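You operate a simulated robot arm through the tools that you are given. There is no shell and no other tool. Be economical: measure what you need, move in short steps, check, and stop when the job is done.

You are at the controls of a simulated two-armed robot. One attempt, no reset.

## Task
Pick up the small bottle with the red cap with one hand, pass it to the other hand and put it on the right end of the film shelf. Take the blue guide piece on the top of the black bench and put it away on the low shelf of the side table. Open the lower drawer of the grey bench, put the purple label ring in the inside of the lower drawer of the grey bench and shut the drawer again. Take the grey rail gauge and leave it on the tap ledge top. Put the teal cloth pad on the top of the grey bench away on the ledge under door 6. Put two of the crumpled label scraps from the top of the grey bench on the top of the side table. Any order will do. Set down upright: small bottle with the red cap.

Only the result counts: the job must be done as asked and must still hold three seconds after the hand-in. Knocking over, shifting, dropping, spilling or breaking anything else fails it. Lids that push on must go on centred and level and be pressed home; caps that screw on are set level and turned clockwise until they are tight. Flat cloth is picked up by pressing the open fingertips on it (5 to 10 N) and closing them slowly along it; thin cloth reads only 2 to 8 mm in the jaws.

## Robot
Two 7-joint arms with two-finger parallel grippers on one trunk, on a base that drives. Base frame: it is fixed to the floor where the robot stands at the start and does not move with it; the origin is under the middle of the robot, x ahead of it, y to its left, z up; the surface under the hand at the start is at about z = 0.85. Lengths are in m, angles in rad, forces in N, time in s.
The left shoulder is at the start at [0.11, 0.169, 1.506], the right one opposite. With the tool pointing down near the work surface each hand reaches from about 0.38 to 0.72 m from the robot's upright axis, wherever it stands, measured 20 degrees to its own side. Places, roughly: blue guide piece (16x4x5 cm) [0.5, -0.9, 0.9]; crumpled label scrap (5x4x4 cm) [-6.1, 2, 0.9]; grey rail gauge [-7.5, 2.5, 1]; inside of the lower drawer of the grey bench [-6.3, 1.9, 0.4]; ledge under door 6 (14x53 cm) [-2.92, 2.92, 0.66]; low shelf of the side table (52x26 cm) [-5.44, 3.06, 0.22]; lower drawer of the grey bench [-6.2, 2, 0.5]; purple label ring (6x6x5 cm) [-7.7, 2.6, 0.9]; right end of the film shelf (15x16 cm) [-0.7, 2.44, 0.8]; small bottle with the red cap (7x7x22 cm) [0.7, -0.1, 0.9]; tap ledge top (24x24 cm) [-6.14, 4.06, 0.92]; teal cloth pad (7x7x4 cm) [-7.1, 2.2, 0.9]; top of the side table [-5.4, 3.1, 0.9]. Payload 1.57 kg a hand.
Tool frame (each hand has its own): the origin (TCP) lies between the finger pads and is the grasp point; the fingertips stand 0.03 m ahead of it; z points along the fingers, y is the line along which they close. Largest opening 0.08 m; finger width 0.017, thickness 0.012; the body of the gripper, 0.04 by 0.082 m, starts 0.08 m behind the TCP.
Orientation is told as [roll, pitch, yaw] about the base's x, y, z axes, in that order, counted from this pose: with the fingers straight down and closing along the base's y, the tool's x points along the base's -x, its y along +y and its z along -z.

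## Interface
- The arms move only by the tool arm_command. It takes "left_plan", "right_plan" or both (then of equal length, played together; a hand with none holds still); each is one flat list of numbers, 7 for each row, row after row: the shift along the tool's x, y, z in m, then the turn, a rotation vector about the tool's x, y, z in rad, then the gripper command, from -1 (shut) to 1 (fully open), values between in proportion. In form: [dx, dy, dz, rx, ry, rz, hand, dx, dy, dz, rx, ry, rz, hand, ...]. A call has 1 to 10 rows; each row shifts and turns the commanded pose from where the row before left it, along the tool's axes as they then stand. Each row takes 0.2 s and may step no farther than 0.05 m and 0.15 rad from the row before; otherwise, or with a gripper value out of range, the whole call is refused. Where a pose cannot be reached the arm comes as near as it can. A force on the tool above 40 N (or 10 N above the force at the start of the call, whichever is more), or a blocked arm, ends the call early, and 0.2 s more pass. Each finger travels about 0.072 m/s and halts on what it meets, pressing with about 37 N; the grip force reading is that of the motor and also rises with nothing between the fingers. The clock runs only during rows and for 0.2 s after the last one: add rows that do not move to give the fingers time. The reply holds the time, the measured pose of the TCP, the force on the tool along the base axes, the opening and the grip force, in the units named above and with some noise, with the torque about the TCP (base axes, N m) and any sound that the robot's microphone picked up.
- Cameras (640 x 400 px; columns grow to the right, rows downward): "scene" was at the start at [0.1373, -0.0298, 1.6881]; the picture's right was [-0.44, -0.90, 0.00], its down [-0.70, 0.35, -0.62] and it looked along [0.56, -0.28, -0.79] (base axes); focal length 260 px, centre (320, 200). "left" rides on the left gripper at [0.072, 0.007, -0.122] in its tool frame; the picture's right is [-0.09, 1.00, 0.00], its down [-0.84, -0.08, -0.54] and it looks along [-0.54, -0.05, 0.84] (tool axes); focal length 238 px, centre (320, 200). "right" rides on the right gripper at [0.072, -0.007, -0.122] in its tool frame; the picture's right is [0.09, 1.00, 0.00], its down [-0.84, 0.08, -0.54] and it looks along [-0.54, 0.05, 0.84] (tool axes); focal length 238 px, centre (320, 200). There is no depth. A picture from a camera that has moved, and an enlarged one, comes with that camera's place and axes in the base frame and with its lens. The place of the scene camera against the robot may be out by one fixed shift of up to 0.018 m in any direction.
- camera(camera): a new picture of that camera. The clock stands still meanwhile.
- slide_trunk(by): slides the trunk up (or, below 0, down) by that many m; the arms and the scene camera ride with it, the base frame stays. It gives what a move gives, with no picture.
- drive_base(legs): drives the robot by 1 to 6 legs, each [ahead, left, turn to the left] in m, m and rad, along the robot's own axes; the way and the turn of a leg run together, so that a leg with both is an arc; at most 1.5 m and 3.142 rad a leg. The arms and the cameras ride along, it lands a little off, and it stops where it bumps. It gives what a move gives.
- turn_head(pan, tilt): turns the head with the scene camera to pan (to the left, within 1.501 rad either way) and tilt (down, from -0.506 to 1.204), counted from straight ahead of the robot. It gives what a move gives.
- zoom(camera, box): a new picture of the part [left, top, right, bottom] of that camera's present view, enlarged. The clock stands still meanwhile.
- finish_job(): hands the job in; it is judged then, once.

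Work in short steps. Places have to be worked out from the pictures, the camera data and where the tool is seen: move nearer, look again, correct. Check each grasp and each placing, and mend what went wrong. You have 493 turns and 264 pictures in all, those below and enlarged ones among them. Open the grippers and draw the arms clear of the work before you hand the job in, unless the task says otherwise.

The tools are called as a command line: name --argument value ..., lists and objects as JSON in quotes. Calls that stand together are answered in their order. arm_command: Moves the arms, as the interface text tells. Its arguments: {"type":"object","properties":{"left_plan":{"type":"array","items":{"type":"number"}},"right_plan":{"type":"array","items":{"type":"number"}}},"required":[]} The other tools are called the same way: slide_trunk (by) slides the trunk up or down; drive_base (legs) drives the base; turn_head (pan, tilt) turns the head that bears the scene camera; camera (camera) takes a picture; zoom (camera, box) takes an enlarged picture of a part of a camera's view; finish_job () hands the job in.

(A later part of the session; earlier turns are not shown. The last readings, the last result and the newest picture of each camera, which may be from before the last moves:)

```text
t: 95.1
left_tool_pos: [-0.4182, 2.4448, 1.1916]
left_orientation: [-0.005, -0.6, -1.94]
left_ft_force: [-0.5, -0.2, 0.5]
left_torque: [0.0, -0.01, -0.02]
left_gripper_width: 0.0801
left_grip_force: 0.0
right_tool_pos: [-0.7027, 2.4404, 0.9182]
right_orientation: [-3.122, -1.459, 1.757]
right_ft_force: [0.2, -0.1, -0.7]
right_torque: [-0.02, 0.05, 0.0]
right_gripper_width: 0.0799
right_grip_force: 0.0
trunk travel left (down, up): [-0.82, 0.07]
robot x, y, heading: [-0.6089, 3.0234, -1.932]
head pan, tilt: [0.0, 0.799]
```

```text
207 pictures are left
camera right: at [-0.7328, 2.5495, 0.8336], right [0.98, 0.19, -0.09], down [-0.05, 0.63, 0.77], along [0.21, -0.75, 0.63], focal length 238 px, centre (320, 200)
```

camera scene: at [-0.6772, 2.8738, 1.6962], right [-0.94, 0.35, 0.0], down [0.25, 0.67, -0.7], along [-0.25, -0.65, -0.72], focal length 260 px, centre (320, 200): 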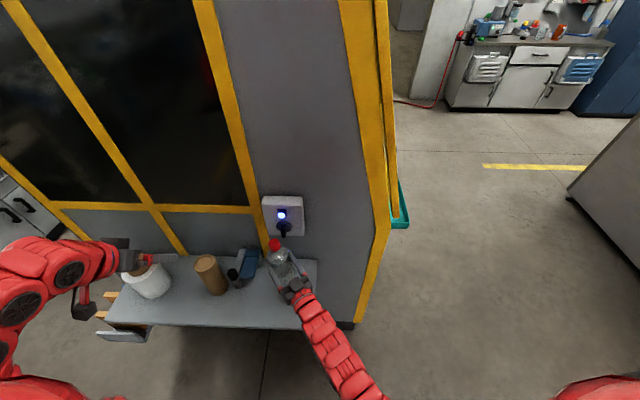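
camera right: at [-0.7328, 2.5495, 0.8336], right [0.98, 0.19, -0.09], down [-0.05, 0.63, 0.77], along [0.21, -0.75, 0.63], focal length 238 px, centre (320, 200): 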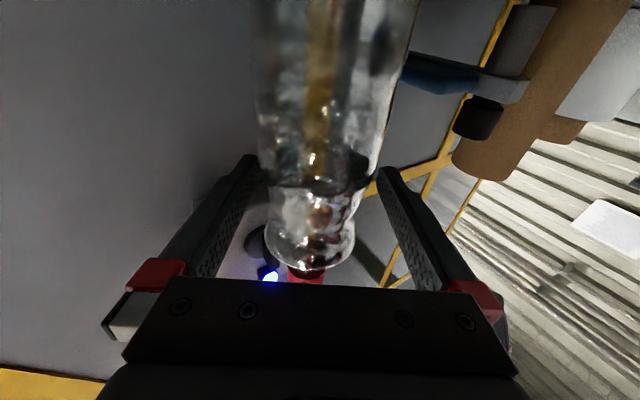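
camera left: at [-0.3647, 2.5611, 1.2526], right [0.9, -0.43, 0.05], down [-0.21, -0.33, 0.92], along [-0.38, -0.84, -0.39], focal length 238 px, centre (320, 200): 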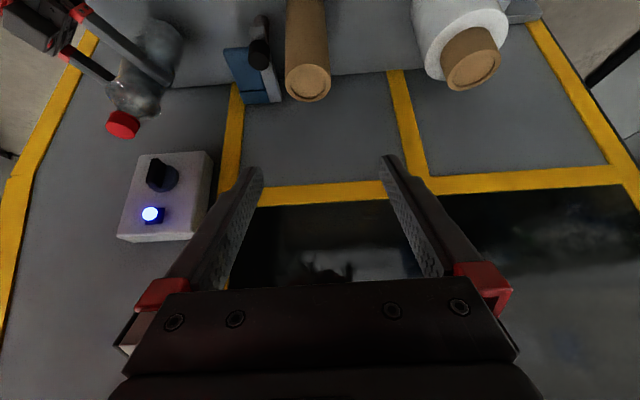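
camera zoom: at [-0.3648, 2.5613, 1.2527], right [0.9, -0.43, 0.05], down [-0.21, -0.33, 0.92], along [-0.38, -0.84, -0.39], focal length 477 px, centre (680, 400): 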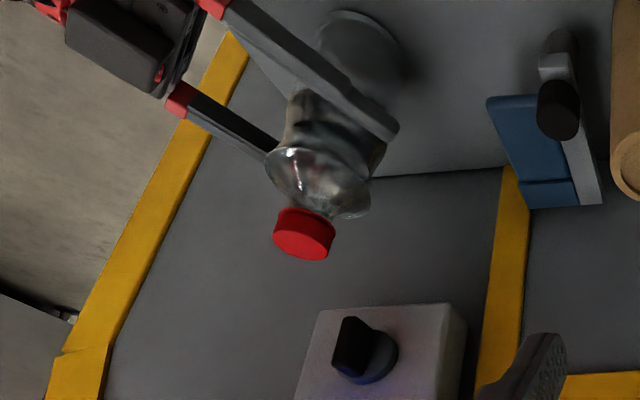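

Bottle stands upright. Withdraw the right hand horizontally straight back.

arm_command --right_plan '[0, 0.0015, 0, 0, 0, 0, 1, -0.002, 0, -0.018, 0, 0, 0, 1, -0.002, 0, -0.018, 0, 0, 0, 1, -0.003, 0, -0.025, 0, 0, 0, 1, -0.004, 0, -0.035, 0, 0, 0, 1, 0, 0, 0, 0, 0, 0, 1]'

camera --camera "right"

zoom --camera "left" --box '[40, 0, 240, 200]'

```text
t: 96.5
left_tool_pos: [-0.4191, 2.4439, 1.1914]
left_orientation: [-0.008, -0.6, -1.94]
left_ft_force: [0.2, -0.3, -0.1]
left_torque: [0.01, 0.0, -0.01]
left_gripper_width: 0.0801
left_grip_force: 0.0
right_tool_pos: [-0.7222, 2.5358, 0.9179]
right_orientation: [-3.124, -1.46, 1.758]
right_ft_force: [0.0, -0.8, 0.0]
right_torque: [0.01, -0.01, 0.02]
right_gripper_width: 0.08
right_grip_force: 0.1
trunk travel left (down, up): [-0.82, 0.07]
robot x, y, heading: [-0.6136, 3.0242, -1.927]
head pan, tilt: [0.0, 0.799]
```

```text
206 pictures are left
camera right: at [-0.7522, 2.6442, 0.833], right [0.98, 0.19, -0.09], down [-0.05, 0.63, 0.77], along [0.21, -0.75, 0.63], focal length 238 px, centre (320, 200)
```

right: 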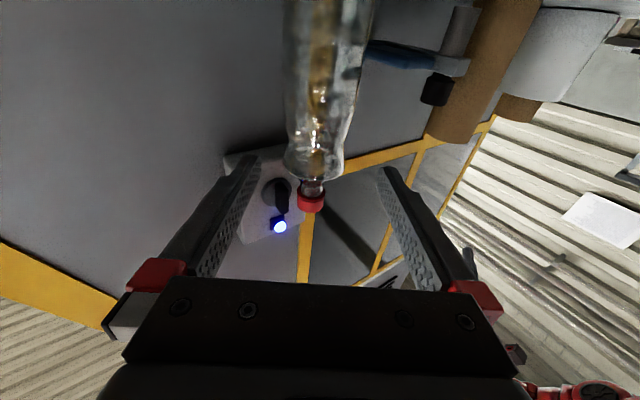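

```text
2.00 times, centred on (140, 100) of left
camera zoom: at [-0.3647, 2.5606, 1.2524], right [0.9, -0.43, 0.05], down [-0.21, -0.33, 0.92], along [-0.38, -0.84, -0.39], focal length 477 px, centre (680, 400)
```

zoom: 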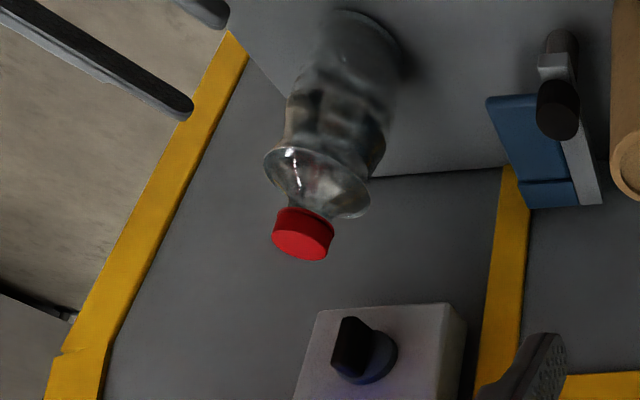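

Bottle is standing on the shelf's right end. Back away from the shelf, then fold the right hand back to pointing down.

drive_base --legs '[[-0.35, 0, 0]]'

arm_command --right_plan '[0, -0.03, 0, 0.14, 0, 0, 1, 0, -0.03, 0, 0.14, 0, 0, 1, 0, -0.03, 0, 0.14, 0, 0, 1, 0, -0.03, 0, 0.14, 0, 0, 1, 0, -0.03, 0, 0, 0, 0, 1, 0, -0.03, 0, 0, 0, 0, 1, 0, -0.03, 0, 0, 0, 0, 1]'

arm_command --right_plan '[0, 0, 0, 0, 0.15, 0, 1, 0, 0, 0, 0, 0.15, 0, 1, 0, 0, 0, 0, 0.15, 0, 1, 0, 0, 0, 0, 0.15, 0, 1, 0, 0, 0, 0, 0.15, 0, 1, 0, 0, 0, 0, 0.15, 0, 1, 0, 0, 0, 0, 0.15, 0, 1, 0, 0, 0, 0, 0.15, 0, 1, 0, 0, 0, 0, 0.15, 0, 1, 0, 0, 0, 0, 0.1, 0, 1]'

camera --camera "scene"

```text
t: 98.7
left_tool_pos: [-0.298, 2.7678, 1.1916]
left_orientation: [-0.005, -0.598, -1.941]
left_ft_force: [-0.3, 0.3, 0.2]
left_torque: [0.02, -0.04, -0.05]
left_gripper_width: 0.0802
left_grip_force: 0.0
right_tool_pos: [-0.601, 2.8576, 0.918]
right_orientation: [-3.124, -1.459, 1.759]
right_ft_force: [0.4, 0.0, 0.0]
right_torque: [0.0, 0.0, -0.02]
right_gripper_width: 0.0799
right_grip_force: 0.1
trunk travel left (down, up): [-0.82, 0.07]
robot x, y, heading: [-0.4906, 3.3435, -1.933]
head pan, tilt: [0.0, 0.799]
```

```text
t: 100.3
left_tool_pos: [-0.2983, 2.7684, 1.1918]
left_orientation: [-0.006, -0.598, -1.941]
left_ft_force: [-0.4, 0.7, 1.1]
left_torque: [0.0, -0.02, 0.0]
left_gripper_width: 0.08
left_grip_force: 0.1
right_tool_pos: [-0.8042, 2.8902, 0.908]
right_orientation: [2.592, -1.459, 1.765]
right_ft_force: [0.3, -0.6, -0.3]
right_torque: [0.01, -0.02, 0.02]
right_gripper_width: 0.0802
right_grip_force: 0.0
trunk travel left (down, up): [-0.82, 0.07]
robot x, y, heading: [-0.4841, 3.3399, -1.932]
head pan, tilt: [0.0, 0.799]
```

```text
t: 102.5
left_tool_pos: [-0.2982, 2.7675, 1.1918]
left_orientation: [-0.006, -0.598, -1.941]
left_ft_force: [-0.3, -1.0, 0.5]
left_torque: [0.0, 0.01, 0.02]
left_gripper_width: 0.08
left_grip_force: 0.1
right_tool_pos: [-0.805, 2.8875, 0.9108]
right_orientation: [0.06, -0.218, -1.935]
right_ft_force: [-0.8, 0.0, -0.8]
right_torque: [0.01, -0.01, 0.01]
right_gripper_width: 0.0799
right_grip_force: 0.0
trunk travel left (down, up): [-0.82, 0.07]
robot x, y, heading: [-0.4896, 3.3434, -1.929]
head pan, tilt: [0.0, 0.799]
```

```text
204 pictures are left
camera scene: at [-0.5565, 3.1951, 1.6961], right [-0.94, 0.35, 0.0], down [0.25, 0.67, -0.7], along [-0.25, -0.65, -0.72], focal length 260 px, centre (320, 200)
```

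scene: 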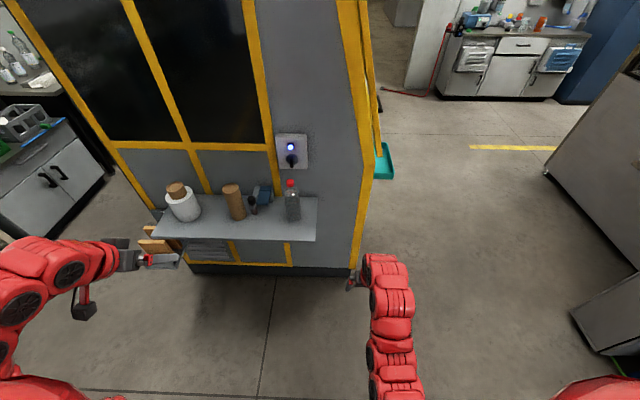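

Bottle confirmed. Tuck the left hand inward, then drive back down the aisle to the black bench for the guide piece.

arm_command --left_plan '[0, -0.04, 0, 0, 0, 0, 1, 0, -0.04, 0, 0, 0, 0, 1, 0, -0.04, 0, 0, 0, 0, 1, 0, -0.04, 0, 0, 0, 0, 1]'

drive_base --legs '[[0, 1.34, 0], [1.5, 0, 0], [1.2, 0, 0]]'

camera --camera "scene"

```text
t: 103.5
left_tool_pos: [-0.3356, 2.764, 1.2059]
left_orientation: [-0.005, -0.599, -1.94]
left_ft_force: [-0.6, 0.7, -0.9]
left_torque: [0.0, -0.03, -0.02]
left_gripper_width: 0.0799
left_grip_force: 0.0
left hand out of reach, approached as far as the arm can: row 1, 2, 3, 4
right_tool_pos: [-0.8032, 2.8883, 0.9097]
right_orientation: [0.059, -0.216, -1.935]
right_ft_force: [0.0, 0.3, -0.7]
right_torque: [0.01, 0.01, 0.02]
right_gripper_width: 0.0802
right_grip_force: 0.0
trunk travel left (down, up): [-0.82, 0.07]
robot x, y, heading: [-0.4894, 3.3457, -1.931]
head pan, tilt: [0.0, 0.799]
```

```text
t: 122.8
left_tool_pos: [0.0264, -0.2327, 1.207]
left_orientation: [-0.009, -0.599, -1.914]
left_ft_force: [-0.3, -0.2, -0.9]
left_torque: [0.0, -0.01, 0.01]
left_gripper_width: 0.08
left_grip_force: 0.1
right_tool_pos: [-0.4455, -0.1206, 0.9104]
right_orientation: [0.058, -0.216, -1.908]
right_ft_force: [0.2, 0.2, -0.1]
right_torque: [0.01, 0.01, 0.01]
right_gripper_width: 0.0801
right_grip_force: 0.0
trunk travel left (down, up): [-0.82, 0.07]
robot x, y, heading: [-0.1451, 0.344, -1.903]
head pan, tilt: [0.0, 0.799]
```

```text
203 pictures are left
camera scene: at [-0.2071, 0.1928, 1.6962], right [-0.95, 0.33, 0.0], down [0.23, 0.68, -0.7], along [-0.23, -0.66, -0.72], focal length 260 px, centre (320, 200)
```

scene: 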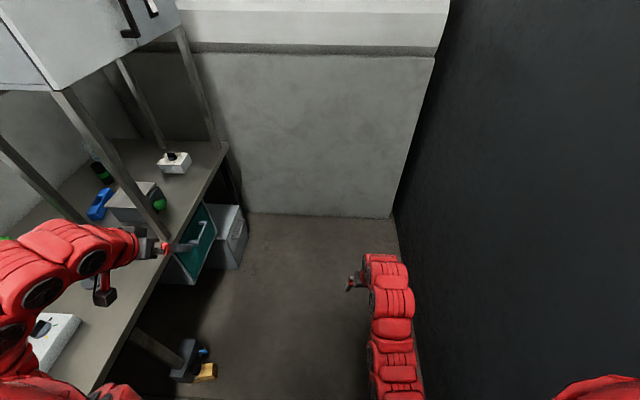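

I'm at s≈0.59 of the bench; drive on 0.68 m, keep a bit toward the machine, and turn left to face the bench by the cabinet.

drive_base --legs '[[0.62, -0.08, 0], [0, 0, 0.77], [0, 0, 0.77]]'

turn_head --pan -0.2 --tilt 0.7

camera --camera "scene"

```text
t: 130.4
left_tool_pos: [0.154, -0.0625, 1.2066]
left_orientation: [-0.006, -0.599, -0.368]
left_ft_force: [1.2, -0.5, 0.0]
left_torque: [-0.01, 0.0, -0.01]
left_gripper_width: 0.08
left_grip_force: 0.1
right_tool_pos: [0.0306, -0.5337, 0.9108]
right_orientation: [0.059, -0.217, -0.36]
right_ft_force: [0.8, -0.1, 0.3]
right_torque: [0.01, 0.0, -0.02]
right_gripper_width: 0.0799
right_grip_force: 0.1
trunk travel left (down, up): [-0.82, 0.07]
robot x, y, heading: [-0.4228, -0.2208, -0.357]
head pan, tilt: [0.0, 0.799]
```

```text
t: 131.2
left_tool_pos: [0.1547, -0.0629, 1.2056]
left_orientation: [-0.007, -0.597, -0.367]
left_ft_force: [0.3, -0.2, 0.8]
left_torque: [0.02, 0.0, -0.03]
left_gripper_width: 0.0801
left_grip_force: 0.2
right_tool_pos: [0.0302, -0.5333, 0.9106]
right_orientation: [0.058, -0.219, -0.36]
right_ft_force: [-0.3, -0.7, 0.0]
right_torque: [0.01, 0.01, 0.05]
right_gripper_width: 0.0801
right_grip_force: 0.0
trunk travel left (down, up): [-0.82, 0.07]
robot x, y, heading: [-0.4239, -0.2218, -0.354]
head pan, tilt: [-0.201, 0.7]
```

```text
202 pictures are left
camera scene: at [-0.2879, -0.2891, 1.7044], right [-0.53, -0.85, 0.0], down [-0.55, 0.34, -0.76], along [0.65, -0.4, -0.64], focal length 260 px, centre (320, 200)
```

scene: 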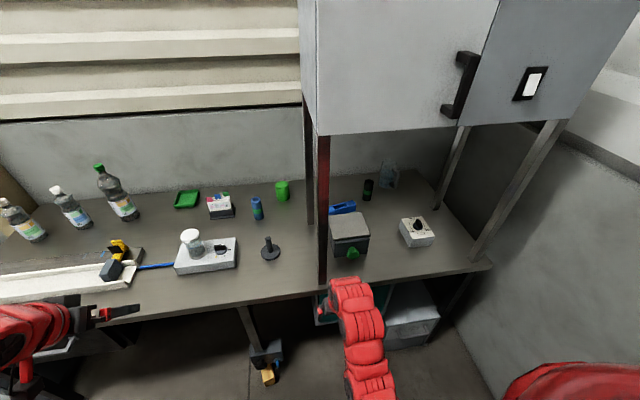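

The guide lies behind the grey box under the cabinet. I'll need the trunk lower to reach under it, so first raise both hands.

arm_command --left_plan '[-0.028, 0, -0.0155, 0, 0, 0, 1, -0.028, 0, -0.0155, 0, 0, 0, 1, -0.028, 0, -0.0155, 0, 0, 0, 1, -0.028, 0, -0.0155, 0, 0, 0, 1, -0.028, 0, -0.0155, 0, 0, 0, 1, -0.028, 0, -0.0155, 0, 0, 0, 1, -0.028, 0, -0.0155, 0, 0, 0, 1]' --right_plan '[-0.0086, 0, -0.039, 0, 0, 0, 1, -0.0086, 0, -0.039, 0, 0, 0, 1, -0.0086, 0, -0.039, 0, 0, 0, 1, -0.0086, 0, -0.039, 0, 0, 0, 1, -0.0086, 0, -0.039, 0, 0, 0, 1, -0.0086, 0, -0.039, 0, 0, 0, 1, -0.0086, 0, -0.039, 0, 0, 0, 1]'

slide_trunk --by -0.25

```text
t: 132.8
left_tool_pos: [0.2045, -0.082, 1.3111]
left_orientation: [-0.006, -0.605, -0.366]
left_ft_force: [-1.0, -0.1, 0.0]
left_torque: [-0.04, -0.05, 0.04]
left_gripper_width: 0.0798
left_grip_force: 0.0
left hand out of reach, approached as far as the arm can: row 4, 5, 6, 7
right_tool_pos: [0.0246, -0.5413, 1.0757]
right_orientation: [0.054, -0.225, -0.358]
right_ft_force: [-0.1, 0.5, -0.5]
right_torque: [0.0, -0.01, -0.02]
right_gripper_width: 0.0798
right_grip_force: 0.0
right hand out of reach, approached as far as the arm can: row 5, 6, 7
trunk travel left (down, up): [-0.82, 0.07]
robot x, y, heading: [-0.4253, -0.2214, -0.358]
head pan, tilt: [-0.201, 0.7]
```

```text
t: 135.3
left_tool_pos: [0.2022, -0.0826, 1.0608]
left_orientation: [-0.007, -0.605, -0.366]
left_ft_force: [0.7, 0.9, -0.1]
left_torque: [0.0, 0.01, -0.02]
left_gripper_width: 0.0801
left_grip_force: 0.1
right_tool_pos: [0.0256, -0.5388, 0.8246]
right_orientation: [0.055, -0.224, -0.36]
right_ft_force: [1.1, -0.3, 0.0]
right_torque: [0.01, 0.0, 0.0]
right_gripper_width: 0.0802
right_grip_force: 0.1
trunk travel left (down, up): [-0.57, 0.32]
robot x, y, heading: [-0.4259, -0.2196, -0.356]
head pan, tilt: [-0.201, 0.7]
```

Raising with the hand pointing down is limited; pitch the right hand forward while raising it.

arm_command --right_plan '[-0.0087, 0, -0.039, 0, -0.15, 0, 1, -0.0145, 0, -0.0373, 0, -0.15, 0, 1, -0.0199, 0, -0.0347, 0, -0.15, 0, 1, -0.0248, 0, -0.0313, 0, -0.15, 0, 1, -0.0292, 0, -0.0273, 0, -0.15, 0, 1, -0.033, 0, -0.0226, 0, -0.15, 0, 1, 0, 0, 0, 0, 0, 0, 1]'

turn_head --pan -0.3 --tilt 0.5

camera --camera "scene"

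camera --camera "right"

```text
t: 136.9
left_tool_pos: [0.2028, -0.0831, 1.0614]
left_orientation: [-0.009, -0.605, -0.367]
left_ft_force: [0.5, -0.1, 0.6]
left_torque: [0.02, 0.04, 0.0]
left_gripper_width: 0.08
left_grip_force: 0.0
right_tool_pos: [0.0336, -0.5443, 0.8983]
right_orientation: [0.057, -0.477, -0.377]
right_ft_force: [0.5, -0.6, -0.4]
right_torque: [-0.01, -0.01, 0.0]
right_gripper_width: 0.0799
right_grip_force: 0.0
right hand out of reach, approached as far as the arm can: row 2, 3, 4, 5, 6
trunk travel left (down, up): [-0.57, 0.32]
robot x, y, heading: [-0.4219, -0.2209, -0.357]
head pan, tilt: [-0.201, 0.7]
```

```text
t: 137.7
left_tool_pos: [0.2037, -0.0824, 1.0608]
left_orientation: [-0.007, -0.605, -0.367]
left_ft_force: [0.6, 0.3, -0.2]
left_torque: [0.01, 0.02, 0.02]
left_gripper_width: 0.0799
left_grip_force: 0.1
right_tool_pos: [0.0343, -0.5438, 0.8978]
right_orientation: [0.057, -0.477, -0.377]
right_ft_force: [0.4, 0.1, 0.1]
right_torque: [-0.03, 0.0, -0.01]
right_gripper_width: 0.0801
right_grip_force: 0.1
trunk travel left (down, up): [-0.57, 0.32]
robot x, y, heading: [-0.4242, -0.2201, -0.354]
head pan, tilt: [-0.3, 0.499]
```

```text
201 pictures are left
camera scene: at [-0.2879, -0.2998, 1.4721], right [-0.61, -0.79, 0.0], down [-0.38, 0.29, -0.88], along [0.7, -0.54, -0.48], focal length 260 px, centre (320, 200)
```

scene: 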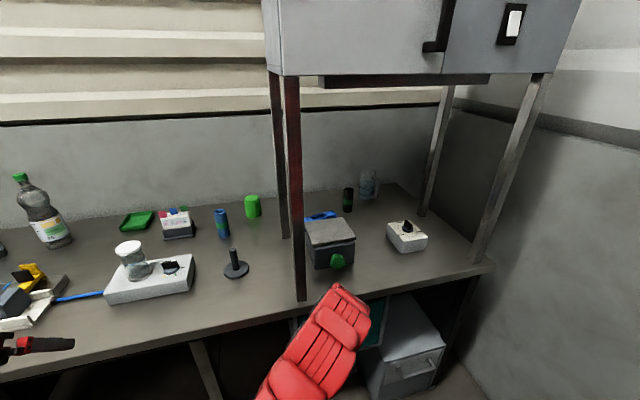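

```text
200 pictures are left
camera right: at [-0.0818, -0.5138, 0.9731], right [0.26, 0.96, 0.01], down [0.48, -0.14, 0.87], along [0.84, -0.23, -0.5], focal length 238 px, centre (320, 200)
```

right: 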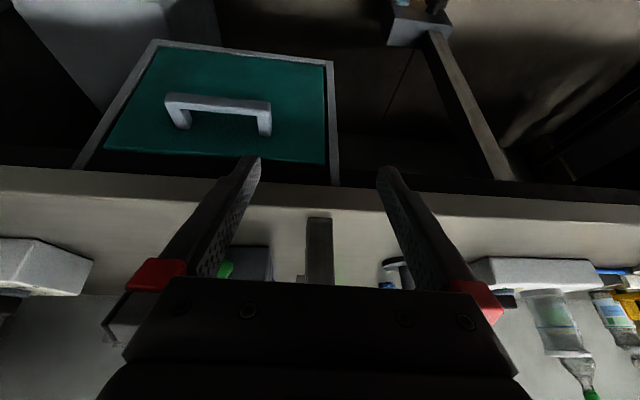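

The elbow limit keeps the wrist ≥0.37 m from the shoulder. I'll put the trunk back up 0.2, shift right 0.17 so the hand clears the leg, then drive up to the bench with the hand passing above the grey box.

slide_trunk --by 0.22

drive_base --legs '[[0, -0.17, 0], [0.2, 0, 0]]'

camera --camera "scene"

camera --camera "right"

```text
t: 140.0
left_tool_pos: [0.2036, -0.0818, 1.2798]
left_orientation: [-0.008, -0.605, -0.366]
left_ft_force: [0.4, -0.3, 0.0]
left_torque: [0.0, -0.01, 0.0]
left_gripper_width: 0.0801
left_grip_force: 0.0
right_tool_pos: [0.0341, -0.5456, 1.1175]
right_orientation: [0.058, -0.476, -0.377]
right_ft_force: [0.1, -0.4, 0.5]
right_torque: [0.01, 0.02, -0.03]
right_gripper_width: 0.08
right_grip_force: 0.2
trunk travel left (down, up): [-0.79, 0.1]
robot x, y, heading: [-0.4248, -0.2183, -0.357]
head pan, tilt: [-0.3, 0.499]
```

```text
t: 142.6
left_tool_pos: [0.3275, -0.3054, 1.2803]
left_orientation: [-0.007, -0.606, -0.365]
left_ft_force: [0.2, -0.6, 0.2]
left_torque: [0.02, 0.03, -0.03]
left_gripper_width: 0.0802
left_grip_force: 0.0
right_tool_pos: [0.1605, -0.7689, 1.1177]
right_orientation: [0.058, -0.476, -0.374]
right_ft_force: [0.1, -0.1, -0.8]
right_torque: [0.0, 0.01, 0.01]
right_gripper_width: 0.0801
right_grip_force: 0.0
trunk travel left (down, up): [-0.79, 0.1]
robot x, y, heading: [-0.3009, -0.446, -0.354]
head pan, tilt: [-0.3, 0.499]
```

```text
199 pictures are left
camera scene: at [-0.1629, -0.5241, 1.6923], right [-0.61, -0.79, 0.0], down [-0.38, 0.29, -0.88], along [0.7, -0.53, -0.48], focal length 260 px, centre (320, 200)
```

scene: 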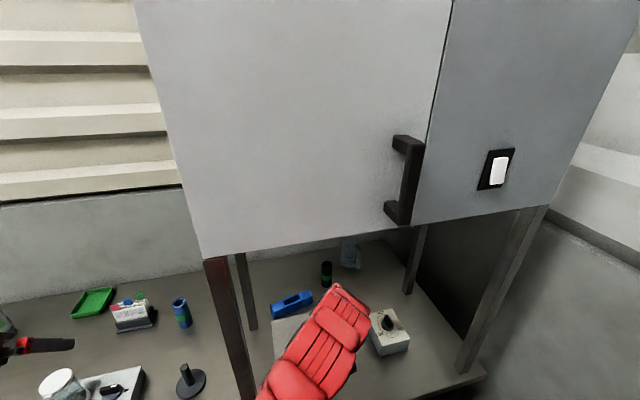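

```text
198 pictures are left
camera right: at [0.044, -0.7376, 1.1934], right [0.26, 0.96, 0.01], down [0.48, -0.14, 0.87], along [0.84, -0.22, -0.5], focal length 238 px, centre (320, 200)
```

right: 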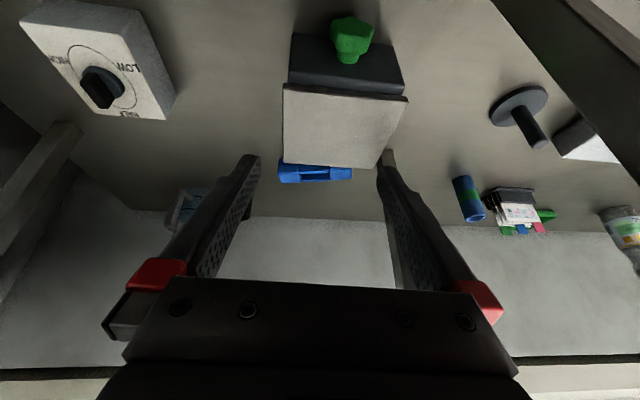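

The guide's centre is at about (0.443, −0.852), its long axis along the bench, roughly 0.1 m behind the box. Drive ahead 0.1 and extend the hand over it.

drive_base --legs '[[0.11, 0, 0]]'

arm_command --right_plan '[-0.0356, 0, 0.0183, 0, 0, 0, 1, -0.0356, 0, 0.0183, 0, 0, 0, 1, -0.0356, 0, 0.0183, 0, 0, 0, 1, -0.0356, 0, 0.0183, 0, 0, 0, 1, -0.0356, 0, 0.0183, 0, 0, 0, 1]'

```text
t: 143.8
left_tool_pos: [0.43, -0.3426, 1.2793]
left_orientation: [-0.008, -0.606, -0.363]
left_ft_force: [0.7, -0.6, 0.1]
left_torque: [-0.03, -0.01, 0.03]
left_gripper_width: 0.0799
left_grip_force: 0.1
right_tool_pos: [0.2626, -0.8062, 1.1173]
right_orientation: [0.058, -0.476, -0.374]
right_ft_force: [0.4, 0.5, -1.1]
right_torque: [0.01, 0.0, 0.0]
right_gripper_width: 0.0801
right_grip_force: 0.1
trunk travel left (down, up): [-0.79, 0.1]
robot x, y, heading: [-0.1996, -0.4842, -0.352]
head pan, tilt: [-0.3, 0.499]
```

```text
t: 145.0
left_tool_pos: [0.4309, -0.345, 1.2801]
left_orientation: [-0.006, -0.605, -0.363]
left_ft_force: [-0.5, -1.2, -0.8]
left_torque: [0.03, 0.01, 0.0]
left_gripper_width: 0.0799
left_grip_force: 0.0
right_tool_pos: [0.4513, -0.8767, 1.1145]
right_orientation: [0.062, -0.471, -0.377]
right_ft_force: [0.5, -0.1, -0.5]
right_torque: [0.01, 0.04, 0.01]
right_gripper_width: 0.0801
right_grip_force: 0.0
trunk travel left (down, up): [-0.79, 0.1]
robot x, y, heading: [-0.1965, -0.4769, -0.356]
head pan, tilt: [-0.3, 0.499]
```

Within reach. Lower the trunk 0.1 m and bring the fingers vertical.

slide_trunk --by -0.1

arm_command --right_plan '[0, 0, 0, 0, 0.118, 0, 1, 0, 0, 0, 0, 0.118, 0, 1, 0, 0, 0, 0, 0.118, 0, 1, 0, 0, 0, 0, 0.118, 0, 1, 0, 0, 0, 0, 0, 0, 1]'

camera --camera "right"

```text
t: 146.3
left_tool_pos: [0.43, -0.342, 1.1805]
left_orientation: [-0.008, -0.604, -0.364]
left_ft_force: [-0.4, 0.0, -1.5]
left_torque: [0.01, 0.0, -0.03]
left_gripper_width: 0.08
left_grip_force: 0.2
right_tool_pos: [0.4483, -0.8754, 1.0158]
right_orientation: [0.057, -0.479, -0.373]
right_ft_force: [0.2, -0.5, -0.1]
right_torque: [-0.01, 0.0, -0.02]
right_gripper_width: 0.0802
right_grip_force: 0.0
trunk travel left (down, up): [-0.69, 0.2]
robot x, y, heading: [-0.1953, -0.4809, -0.355]
head pan, tilt: [-0.3, 0.499]
```

```text
t: 147.6
left_tool_pos: [0.4284, -0.3438, 1.1808]
left_orientation: [-0.007, -0.605, -0.365]
left_ft_force: [-1.1, -0.4, 0.3]
left_torque: [0.01, 0.02, -0.02]
left_gripper_width: 0.0802
left_grip_force: 0.1
right_tool_pos: [0.4485, -0.8751, 1.0155]
right_orientation: [0.052, -0.061, -0.351]
right_ft_force: [0.2, 0.6, 0.4]
right_torque: [0.0, 0.01, -0.02]
right_gripper_width: 0.0802
right_grip_force: 0.1
right hand out of reach, approached as far as the arm can: row 4
trunk travel left (down, up): [-0.69, 0.2]
robot x, y, heading: [-0.1948, -0.4849, -0.35]
head pan, tilt: [-0.3, 0.499]
```

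```text
197 pictures are left
camera right: at [0.3699, -0.8612, 1.1327], right [0.25, 0.97, 0.05], down [0.77, -0.23, 0.6], along [0.59, -0.11, -0.8], focal length 238 px, centre (320, 200)
```

right: 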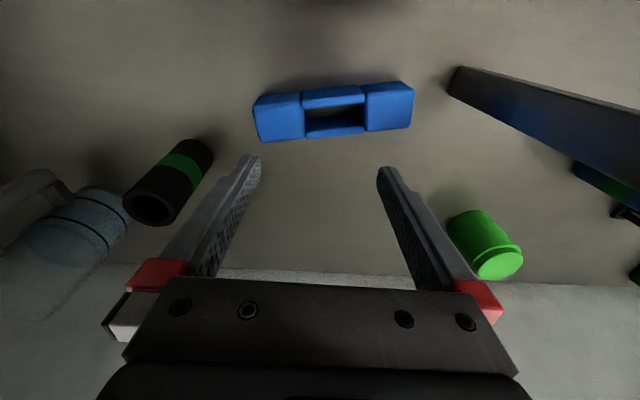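

Clear view: guide centre ≈ (0.445, −0.855), long axis ~0.17 rad off base y. Rotate the hand 1.39 rad about its axis so the fingers close across its width.

arm_command --right_plan '[0, 0, 0, 0, 0, 0.139, 1, 0, 0, 0, 0, 0, 0.139, 1, 0, 0, 0, 0, 0, 0.139, 1, 0, 0, 0, 0, 0, 0.139, 1, 0, 0, 0, 0, 0, 0.139, 1, 0, 0, 0, 0, 0, 0.139, 1, 0, 0, 0, 0, 0, 0.139, 1, 0, 0, 0, 0, 0, 0.139, 1, 0, 0, 0, 0, 0, 0.139, 1, 0, 0, 0, 0, 0, 0.139, 1]'

camera --camera "right"

```text
t: 149.8
left_tool_pos: [0.4299, -0.3432, 1.1806]
left_orientation: [-0.007, -0.606, -0.364]
left_ft_force: [-0.1, -0.1, 0.0]
left_torque: [0.02, 0.02, -0.02]
left_gripper_width: 0.0798
left_grip_force: 0.0
right_tool_pos: [0.4495, -0.8752, 1.016]
right_orientation: [0.075, 0.038, -1.74]
right_ft_force: [-0.7, -0.2, -0.1]
right_torque: [-0.02, 0.0, 0.03]
right_gripper_width: 0.0801
right_grip_force: 0.1
trunk travel left (down, up): [-0.69, 0.2]
robot x, y, heading: [-0.1983, -0.4852, -0.356]
head pan, tilt: [-0.3, 0.499]
```

```text
196 pictures are left
camera right: at [0.4457, -0.8074, 1.1399], right [0.99, -0.08, 0.08], down [-0.11, -0.85, 0.51], along [0.02, -0.52, -0.85], focal length 238 px, centre (320, 200)
```

right: 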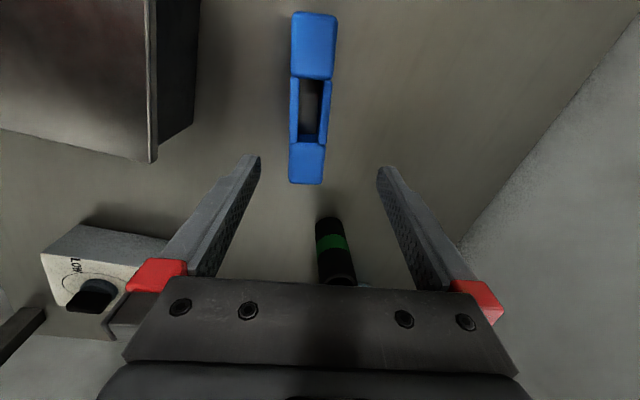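

Well aligned. Level the fingers (rx 0.078), shift 2.6 cm along the guide, and descend to just above it.

arm_command --right_plan '[0.026, -0.001, 0, 0.078, 0, 0, 1, 0, 0, 0.025, 0, 0, 0, 1, 0, 0, 0.025, 0, 0, 0, 1, 0, 0, 0, 0, 0, 0, 1]'

camera --camera "right"

```text
t: 150.8
left_tool_pos: [0.4305, -0.3427, 1.1801]
left_orientation: [-0.006, -0.605, -0.364]
left_ft_force: [-0.1, -0.2, -0.7]
left_torque: [-0.02, 0.01, 0.03]
left_gripper_width: 0.0799
left_grip_force: 0.1
right_tool_pos: [0.4376, -0.8513, 0.965]
right_orientation: [-0.006, 0.04, -1.738]
right_ft_force: [-0.1, 0.6, -0.2]
right_torque: [-0.02, 0.0, 0.0]
right_gripper_width: 0.08
right_grip_force: 0.0
right hand out of reach, approached as far as the arm can: row 1, 2
trunk travel left (down, up): [-0.69, 0.2]
robot x, y, heading: [-0.1955, -0.4828, -0.354]
head pan, tilt: [-0.3, 0.499]
```

```text
195 pictures are left
camera right: at [0.4432, -0.7846, 1.0899], right [1.0, -0.07, 0.0], down [-0.06, -0.86, 0.51], along [-0.04, -0.51, -0.86], focal length 238 px, centre (320, 200)
```

right: 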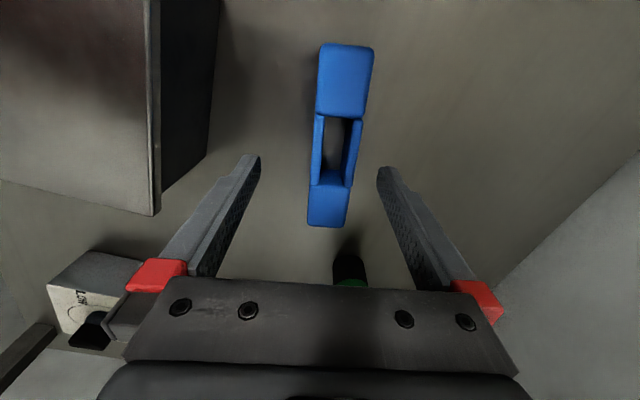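

The arm is ~1.3 cm short of centre but the fingers straddle the guide. Lower the trunk 6 cm (which also gains reach), then nudge forward.

slide_trunk --by -0.06

arm_command --right_plan '[0, 0.012, 0, 0, 0, 0, 1, 0, 0, 0, 0, 0, 0, 1]'

camera --camera "right"

```text
t: 151.8
left_tool_pos: [0.4299, -0.3432, 1.1205]
left_orientation: [-0.007, -0.605, -0.363]
left_ft_force: [-0.1, 0.5, 1.3]
left_torque: [0.01, 0.0, 0.03]
left_gripper_width: 0.0801
left_grip_force: 0.0
right_tool_pos: [0.4376, -0.8521, 0.9052]
right_orientation: [-0.006, 0.037, -1.736]
right_ft_force: [0.3, -0.1, 0.3]
right_torque: [0.02, -0.01, 0.0]
right_gripper_width: 0.0799
right_grip_force: 0.0
trunk travel left (down, up): [-0.63, 0.26]
robot x, y, heading: [-0.2012, -0.4809, -0.355]
head pan, tilt: [-0.3, 0.499]
```

```text
t: 152.3
left_tool_pos: [0.4302, -0.3442, 1.1201]
left_orientation: [-0.007, -0.607, -0.363]
left_ft_force: [0.2, 0.1, 0.1]
left_torque: [-0.02, 0.0, -0.01]
left_gripper_width: 0.0799
left_grip_force: 0.1
right_tool_pos: [0.4376, -0.852, 0.9045]
right_orientation: [-0.007, 0.039, -1.737]
right_ft_force: [0.3, 1.0, 0.2]
right_torque: [0.0, -0.03, -0.01]
right_gripper_width: 0.0801
right_grip_force: 0.0
right hand out of reach, approached as far as the arm can: row 1
trunk travel left (down, up): [-0.63, 0.26]
robot x, y, heading: [-0.1989, -0.4824, -0.353]
head pan, tilt: [-0.3, 0.499]
```

```text
194 pictures are left
camera right: at [0.4433, -0.7854, 1.0298], right [1.0, -0.07, 0.0], down [-0.06, -0.86, 0.51], along [-0.04, -0.51, -0.86], focal length 238 px, centre (320, 200)
```

right: 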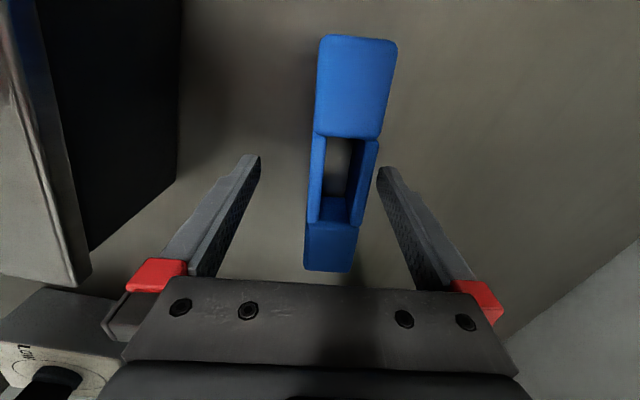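

Try a tiny forward nudge of the base (1.2 cm).

drive_base --legs '[[0.012, 0, 0]]'

zoom --camera "right" --box '[220, 20, 420, 300]'

```text
t: 153.1
left_tool_pos: [0.4414, -0.3463, 1.1202]
left_orientation: [-0.008, -0.606, -0.363]
left_ft_force: [-0.8, -0.9, 0.8]
left_torque: [-0.02, -0.01, -0.01]
left_gripper_width: 0.0799
left_grip_force: 0.1
right_tool_pos: [0.4479, -0.8563, 0.9051]
right_orientation: [-0.005, 0.039, -1.735]
right_ft_force: [-0.2, -0.9, 0.8]
right_torque: [0.0, -0.02, 0.04]
right_gripper_width: 0.0799
right_grip_force: 0.1
trunk travel left (down, up): [-0.63, 0.26]
robot x, y, heading: [-0.1909, -0.485, -0.357]
head pan, tilt: [-0.3, 0.499]
```

```text
1.43 times, centred on (320, 160) of right
camera zoom: at [0.4537, -0.7893, 1.0307], right [1.0, -0.07, 0.0], down [-0.06, -0.86, 0.51], along [-0.04, -0.51, -0.86], focal length 340 px, centre (320, 257)
```

zoom: 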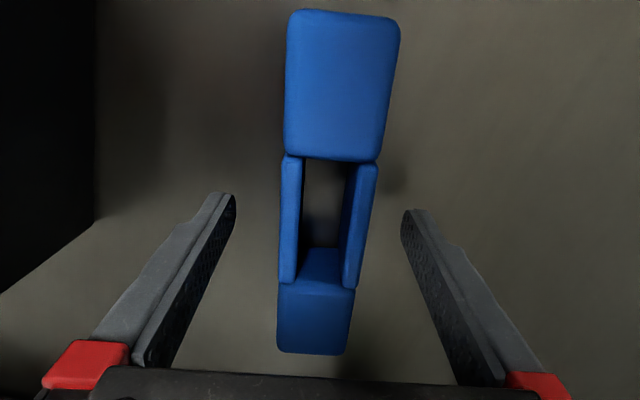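

Centred now. Lower 1.8 cm and close.

slide_trunk --by -0.018

arm_command --right_plan '[0, 0, 0, 0, 0, 0, 0.5, 0, 0, 0, 0, 0, 0, 0, 0, 0, 0, 0, 0, 0, -1, 0, 0, 0, 0, 0, 0, -1, 0, 0, 0, 0, 0, 0, -1]'

camera --camera "right"

```text
t: 153.8
left_tool_pos: [0.4415, -0.3485, 1.1028]
left_orientation: [-0.005, -0.604, -0.364]
left_ft_force: [0.5, -0.8, 0.0]
left_torque: [0.0, -0.01, 0.01]
left_gripper_width: 0.0802
left_grip_force: 0.0
right_tool_pos: [0.4491, -0.8573, 0.8867]
right_orientation: [-0.007, 0.039, -1.736]
right_ft_force: [0.6, 0.0, -0.6]
right_torque: [-0.04, 0.0, 0.0]
right_gripper_width: 0.0799
right_grip_force: 0.0
trunk travel left (down, up): [-0.612, 0.278]
robot x, y, heading: [-0.1879, -0.487, -0.358]
head pan, tilt: [-0.3, 0.499]
```

```text
t: 155.0
left_tool_pos: [0.4419, -0.3475, 1.1022]
left_orientation: [-0.007, -0.605, -0.363]
left_ft_force: [0.2, -0.2, -0.1]
left_torque: [-0.01, -0.01, 0.01]
left_gripper_width: 0.0801
left_grip_force: 0.0
right_tool_pos: [0.4496, -0.856, 0.8866]
right_orientation: [-0.008, 0.04, -1.737]
right_ft_force: [0.5, -0.3, -0.2]
right_torque: [-0.11, -0.09, 0.01]
right_gripper_width: 0.04
right_grip_force: 37.6
trunk travel left (down, up): [-0.612, 0.278]
robot x, y, heading: [-0.1844, -0.4877, -0.355]
head pan, tilt: [-0.3, 0.499]
```

```text
192 pictures are left
camera right: at [0.4548, -0.7897, 1.0117], right [1.0, -0.07, 0.0], down [-0.06, -0.86, 0.51], along [-0.04, -0.51, -0.86], focal length 238 px, centre (320, 200)
```

right: 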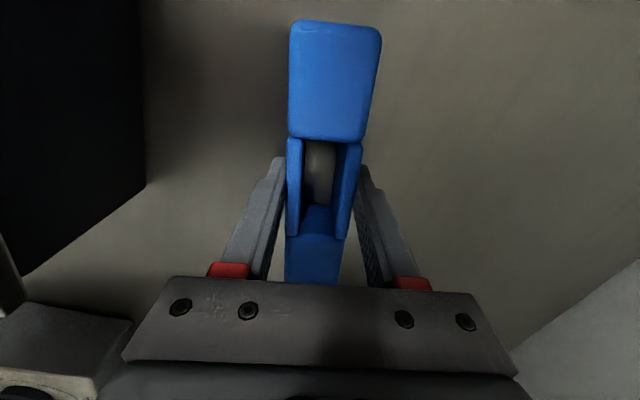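

Guide gripped (40 mm). Raise the trunk to lift it and check.

slide_trunk --by 0.2

camera --camera "right"

```text
t: 157.1
left_tool_pos: [0.4419, -0.3485, 1.3016]
left_orientation: [-0.007, -0.605, -0.363]
left_ft_force: [1.0, 0.4, 1.0]
left_torque: [0.0, -0.02, 0.02]
left_gripper_width: 0.0796
left_grip_force: 0.0
right_tool_pos: [0.4492, -0.8562, 1.0858]
right_orientation: [-0.008, 0.039, -1.737]
right_ft_force: [-0.6, 0.6, -2.2]
right_torque: [0.01, 0.0, 0.02]
right_gripper_width: 0.0399
right_grip_force: 37.1
trunk travel left (down, up): [-0.812, 0.078]
robot x, y, heading: [-0.1862, -0.4901, -0.357]
head pan, tilt: [-0.3, 0.499]
```

```text
191 pictures are left
camera right: at [0.4551, -0.7899, 1.2114], right [1.0, -0.07, 0.0], down [-0.06, -0.86, 0.51], along [-0.04, -0.51, -0.86], focal length 238 px, centre (320, 200)
```

right: 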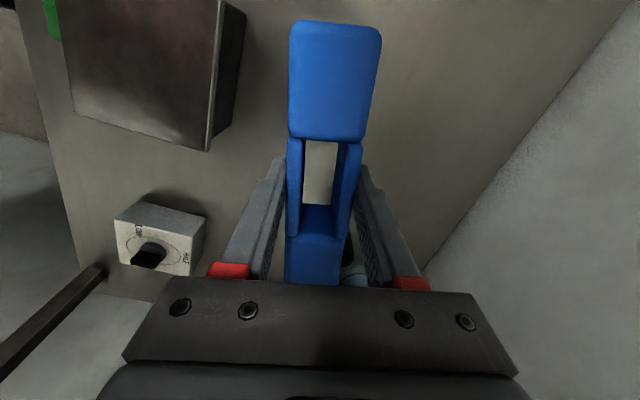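

Lifted cleanly. Back straight out from the bench, then draw the right hand in closer.

drive_base --legs '[[-0.32, 0, 0]]'

arm_command --right_plan '[0.005, -0.043, 0.005, 0, 0, 0, -1, 0.005, -0.043, 0.01, 0, 0, 0, -1, 0.005, -0.043, 0.015, 0, 0, 0, -1, 0.005, -0.043, 0.015, 0, 0, 0, -1, 0.005, -0.043, 0.015, 0, 0, 0, -1, 0.005, -0.043, 0.015, 0, 0, 0, -1]'

camera --camera "scene"

```text
t: 159.3
left_tool_pos: [0.144, -0.2369, 1.3018]
left_orientation: [-0.006, -0.603, -0.363]
left_ft_force: [0.4, 0.0, 0.2]
left_torque: [0.01, 0.01, -0.03]
left_gripper_width: 0.0799
left_grip_force: 0.0
right_tool_pos: [0.15, -0.7461, 1.085]
right_orientation: [-0.008, 0.038, -1.736]
right_ft_force: [0.2, 0.2, -2.6]
right_torque: [-0.01, 0.02, -0.03]
right_gripper_width: 0.0399
right_grip_force: 37.0
trunk travel left (down, up): [-0.812, 0.078]
robot x, y, heading: [-0.4831, -0.3764, -0.352]
head pan, tilt: [-0.3, 0.499]
```

```text
t: 160.7
left_tool_pos: [0.1415, -0.2373, 1.3023]
left_orientation: [-0.005, -0.607, -0.363]
left_ft_force: [-0.2, -0.2, 0.5]
left_torque: [-0.02, -0.01, -0.02]
left_gripper_width: 0.0799
left_grip_force: 0.1
right_tool_pos: [0.0766, -0.7255, 1.0738]
right_orientation: [-0.007, 0.039, -1.738]
right_ft_force: [-0.2, 0.1, -2.6]
right_torque: [0.01, 0.0, -0.03]
right_gripper_width: 0.0402
right_grip_force: 36.4
right hand out of reach, approached as far as the arm can: row 2, 3, 4, 5, 6
trunk travel left (down, up): [-0.812, 0.078]
robot x, y, heading: [-0.4901, -0.3736, -0.351]
head pan, tilt: [-0.3, 0.499]
```

```text
190 pictures are left
camera scene: at [-0.3483, -0.4563, 1.714], right [-0.61, -0.79, 0.0], down [-0.38, 0.29, -0.88], along [0.7, -0.53, -0.48], focal length 260 px, centre (320, 200)
```

scene: 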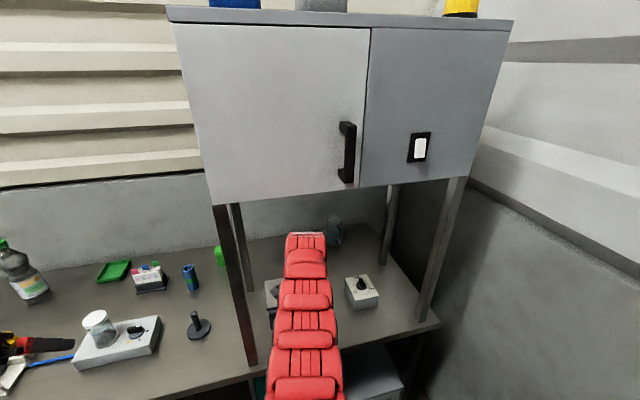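

The arm's inner limit again; lower the hand first, then pull back.

arm_command --right_plan '[0, 0, 0.04, 0, 0, 0, -1, 0, 0, 0.04, 0, 0, 0, -1, 0, -0.03, 0.01, 0, 0, 0, -1, 0, -0.04, 0.01, 0, 0, 0, -1, 0, -0.04, 0.01, 0, 0, 0, -1, 0, -0.04, 0.01, 0, 0, 0, -1]'

```text
t: 162.1
left_tool_pos: [0.1411, -0.2373, 1.3018]
left_orientation: [-0.005, -0.606, -0.364]
left_ft_force: [0.5, 0.0, -0.1]
left_torque: [0.01, 0.0, -0.01]
left_gripper_width: 0.08
left_grip_force: 0.1
right_tool_pos: [-0.0087, -0.7123, 0.9169]
right_orientation: [-0.006, 0.041, -1.736]
right_ft_force: [-0.2, -0.9, -3.1]
right_torque: [0.0, 0.01, 0.01]
right_gripper_width: 0.0396
right_grip_force: 37.7
right hand out of reach, approached as far as the arm can: row 4, 5, 6
trunk travel left (down, up): [-0.812, 0.078]
robot x, y, heading: [-0.4857, -0.3748, -0.358]
head pan, tilt: [-0.3, 0.499]
```

Hand now clear of the bench edge. Back 4 cm more, turn left to face along the aisle, then look.

drive_base --legs '[[-0.04, 0, 0], [0, 0, 0.785], [0, 0, 0.785]]'

turn_head --pan 0 --tilt 0.4

camera --camera "scene"

```text
t: 167.2
left_tool_pos: [-0.6203, 0.2685, 1.3041]
left_orientation: [0.012, -0.601, 1.155]
left_ft_force: [-0.1, 0.8, -0.1]
left_torque: [0.04, 0.01, 0.02]
left_gripper_width: 0.08
left_grip_force: 0.0
right_tool_pos: [-0.1598, 0.1078, 0.9131]
right_orientation: [-0.011, 0.052, -0.19]
right_ft_force: [-0.2, 0.5, -1.0]
right_torque: [0.02, -0.01, -0.04]
right_gripper_width: 0.0396
right_grip_force: 37.1
trunk travel left (down, up): [-0.812, 0.078]
robot x, y, heading: [-0.5187, -0.361, 1.186]
head pan, tilt: [-0.3, 0.499]
stopped in leg 3: the robot was blocked; the commanded pose is now the measured one
```

```text
t: 168.0
left_tool_pos: [-0.6226, 0.2698, 1.3035]
left_orientation: [0.011, -0.598, 1.162]
left_ft_force: [-0.2, 0.5, 0.6]
left_torque: [0.0, 0.01, 0.03]
left_gripper_width: 0.08
left_grip_force: 0.1
right_tool_pos: [-0.1609, 0.1114, 0.9114]
right_orientation: [-0.013, 0.054, -0.187]
right_ft_force: [-0.5, 0.6, -1.8]
right_torque: [0.03, 0.02, 0.0]
right_gripper_width: 0.0397
right_grip_force: 36.9
trunk travel left (down, up): [-0.812, 0.078]
robot x, y, heading: [-0.5186, -0.3573, 1.196]
head pan, tilt: [0.0, 0.4]
```

```text
189 pictures are left
camera scene: at [-0.4424, -0.1944, 1.722], right [0.93, -0.37, -0.01], down [-0.16, -0.36, -0.92], along [0.33, 0.86, -0.4], focal length 260 px, centre (320, 200)
```

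scene: 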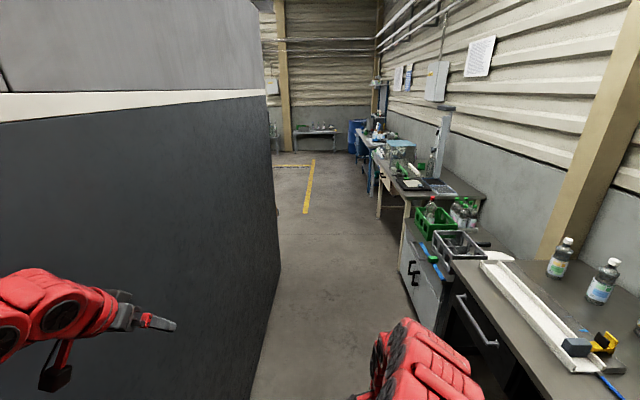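

Shift right to mid-aisle and drive up past the machine again, then look west.

drive_base --legs '[[0, -0.12, 0], [1.5, 0, 0], [1.5, 0, 0], [0.3, 0, 0], [0, 0.5, 1.5]]'

camera --camera "scene"

```text
t: 168.7
left_tool_pos: [-0.6193, 0.268, 1.3038]
left_orientation: [0.011, -0.604, 1.149]
left_ft_force: [0.6, 0.4, 1.6]
left_torque: [-0.02, -0.02, -0.03]
left_gripper_width: 0.08
left_grip_force: 0.0
right_tool_pos: [-0.1604, 0.1076, 0.9139]
right_orientation: [-0.008, 0.05, -0.193]
right_ft_force: [0.5, 0.8, -1.8]
right_torque: [0.01, -0.03, -0.01]
right_gripper_width: 0.0394
right_grip_force: 36.8
trunk travel left (down, up): [-0.812, 0.078]
robot x, y, heading: [-0.5166, -0.3635, 1.185]
head pan, tilt: [0.0, 0.4]
stopped in leg 1: the robot was blocked; the commanded pose is now the measured one
```

```text
188 pictures are left
camera scene: at [-0.4474, -0.1986, 1.7229], right [0.93, -0.37, -0.01], down [-0.15, -0.36, -0.92], along [0.34, 0.86, -0.39], focal length 260 px, centre (320, 200)
```

scene: 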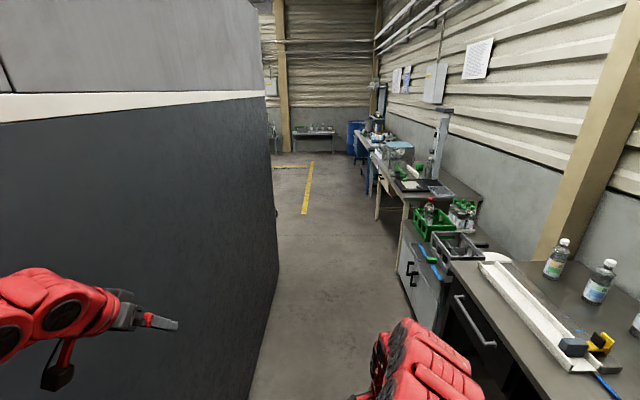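

Blocked, probably by left-arm contact with the machine. Rotate slightly right to come off it.

drive_base --legs '[[0, 0, -0.15]]'

drive_base --legs '[[0, -0.1, 0]]'

```text
t: 169.7
left_tool_pos: [-0.5429, 0.2826, 1.3013]
left_orientation: [-0.006, -0.607, 1.019]
left_ft_force: [-0.1, 0.2, -0.9]
left_torque: [-0.02, 0.01, 0.02]
left_gripper_width: 0.0799
left_grip_force: 0.1
right_tool_pos: [-0.1057, 0.0544, 0.9169]
right_orientation: [-0.009, 0.038, -0.337]
right_ft_force: [0.2, 0.7, -2.4]
right_torque: [-0.02, 0.0, 0.01]
right_gripper_width: 0.0396
right_grip_force: 36.2
trunk travel left (down, up): [-0.812, 0.078]
robot x, y, heading: [-0.5162, -0.3583, 1.038]
head pan, tilt: [0.0, 0.4]
```

```text
t: 170.9
left_tool_pos: [-0.4541, 0.2309, 1.3016]
left_orientation: [-0.005, -0.607, 1.018]
left_ft_force: [-0.1, 0.4, 0.5]
left_torque: [0.01, -0.02, 0.02]
left_gripper_width: 0.0798
left_grip_force: 0.0
right_tool_pos: [-0.016, 0.0016, 0.916]
right_orientation: [-0.007, 0.041, -0.338]
right_ft_force: [-1.0, -0.3, -2.4]
right_torque: [-0.01, 0.03, -0.02]
right_gripper_width: 0.0397
right_grip_force: 37.1
trunk travel left (down, up): [-0.812, 0.078]
robot x, y, heading: [-0.4326, -0.4103, 1.044]
head pan, tilt: [0.0, 0.4]
```

Freed. Align with the aisle and drive up.

drive_base --legs '[[0, -0.03, 0], [0, 0, 0.166], [1.5, 0, 0], [1.5, 0, 0]]'

camera --camera "scene"

```text
t: 186.5
left_tool_pos: [0.4687, 3.0341, 1.3024]
left_orientation: [-0.005, -0.606, 1.212]
left_ft_force: [-0.1, -0.3, -0.1]
left_torque: [0.01, -0.01, 0.0]
left_gripper_width: 0.0798
left_grip_force: 0.1
right_tool_pos: [0.9409, 2.8942, 0.9161]
right_orientation: [-0.008, 0.04, -0.144]
right_ft_force: [0.3, -0.2, -2.1]
right_torque: [-0.02, 0.01, -0.01]
right_gripper_width: 0.0396
right_grip_force: 37.1
trunk travel left (down, up): [-0.812, 0.078]
robot x, y, heading: [0.6154, 2.4092, 1.242]
head pan, tilt: [0.0, 0.4]
```

```text
187 pictures are left
camera scene: at [0.6616, 2.5767, 1.7232], right [0.95, -0.33, 0.0], down [-0.13, -0.37, -0.92], along [0.3, 0.87, -0.39], focal length 260 px, centre (320, 200)
```

scene: 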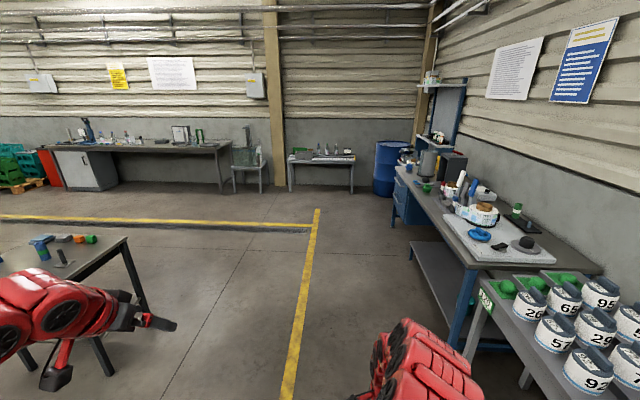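

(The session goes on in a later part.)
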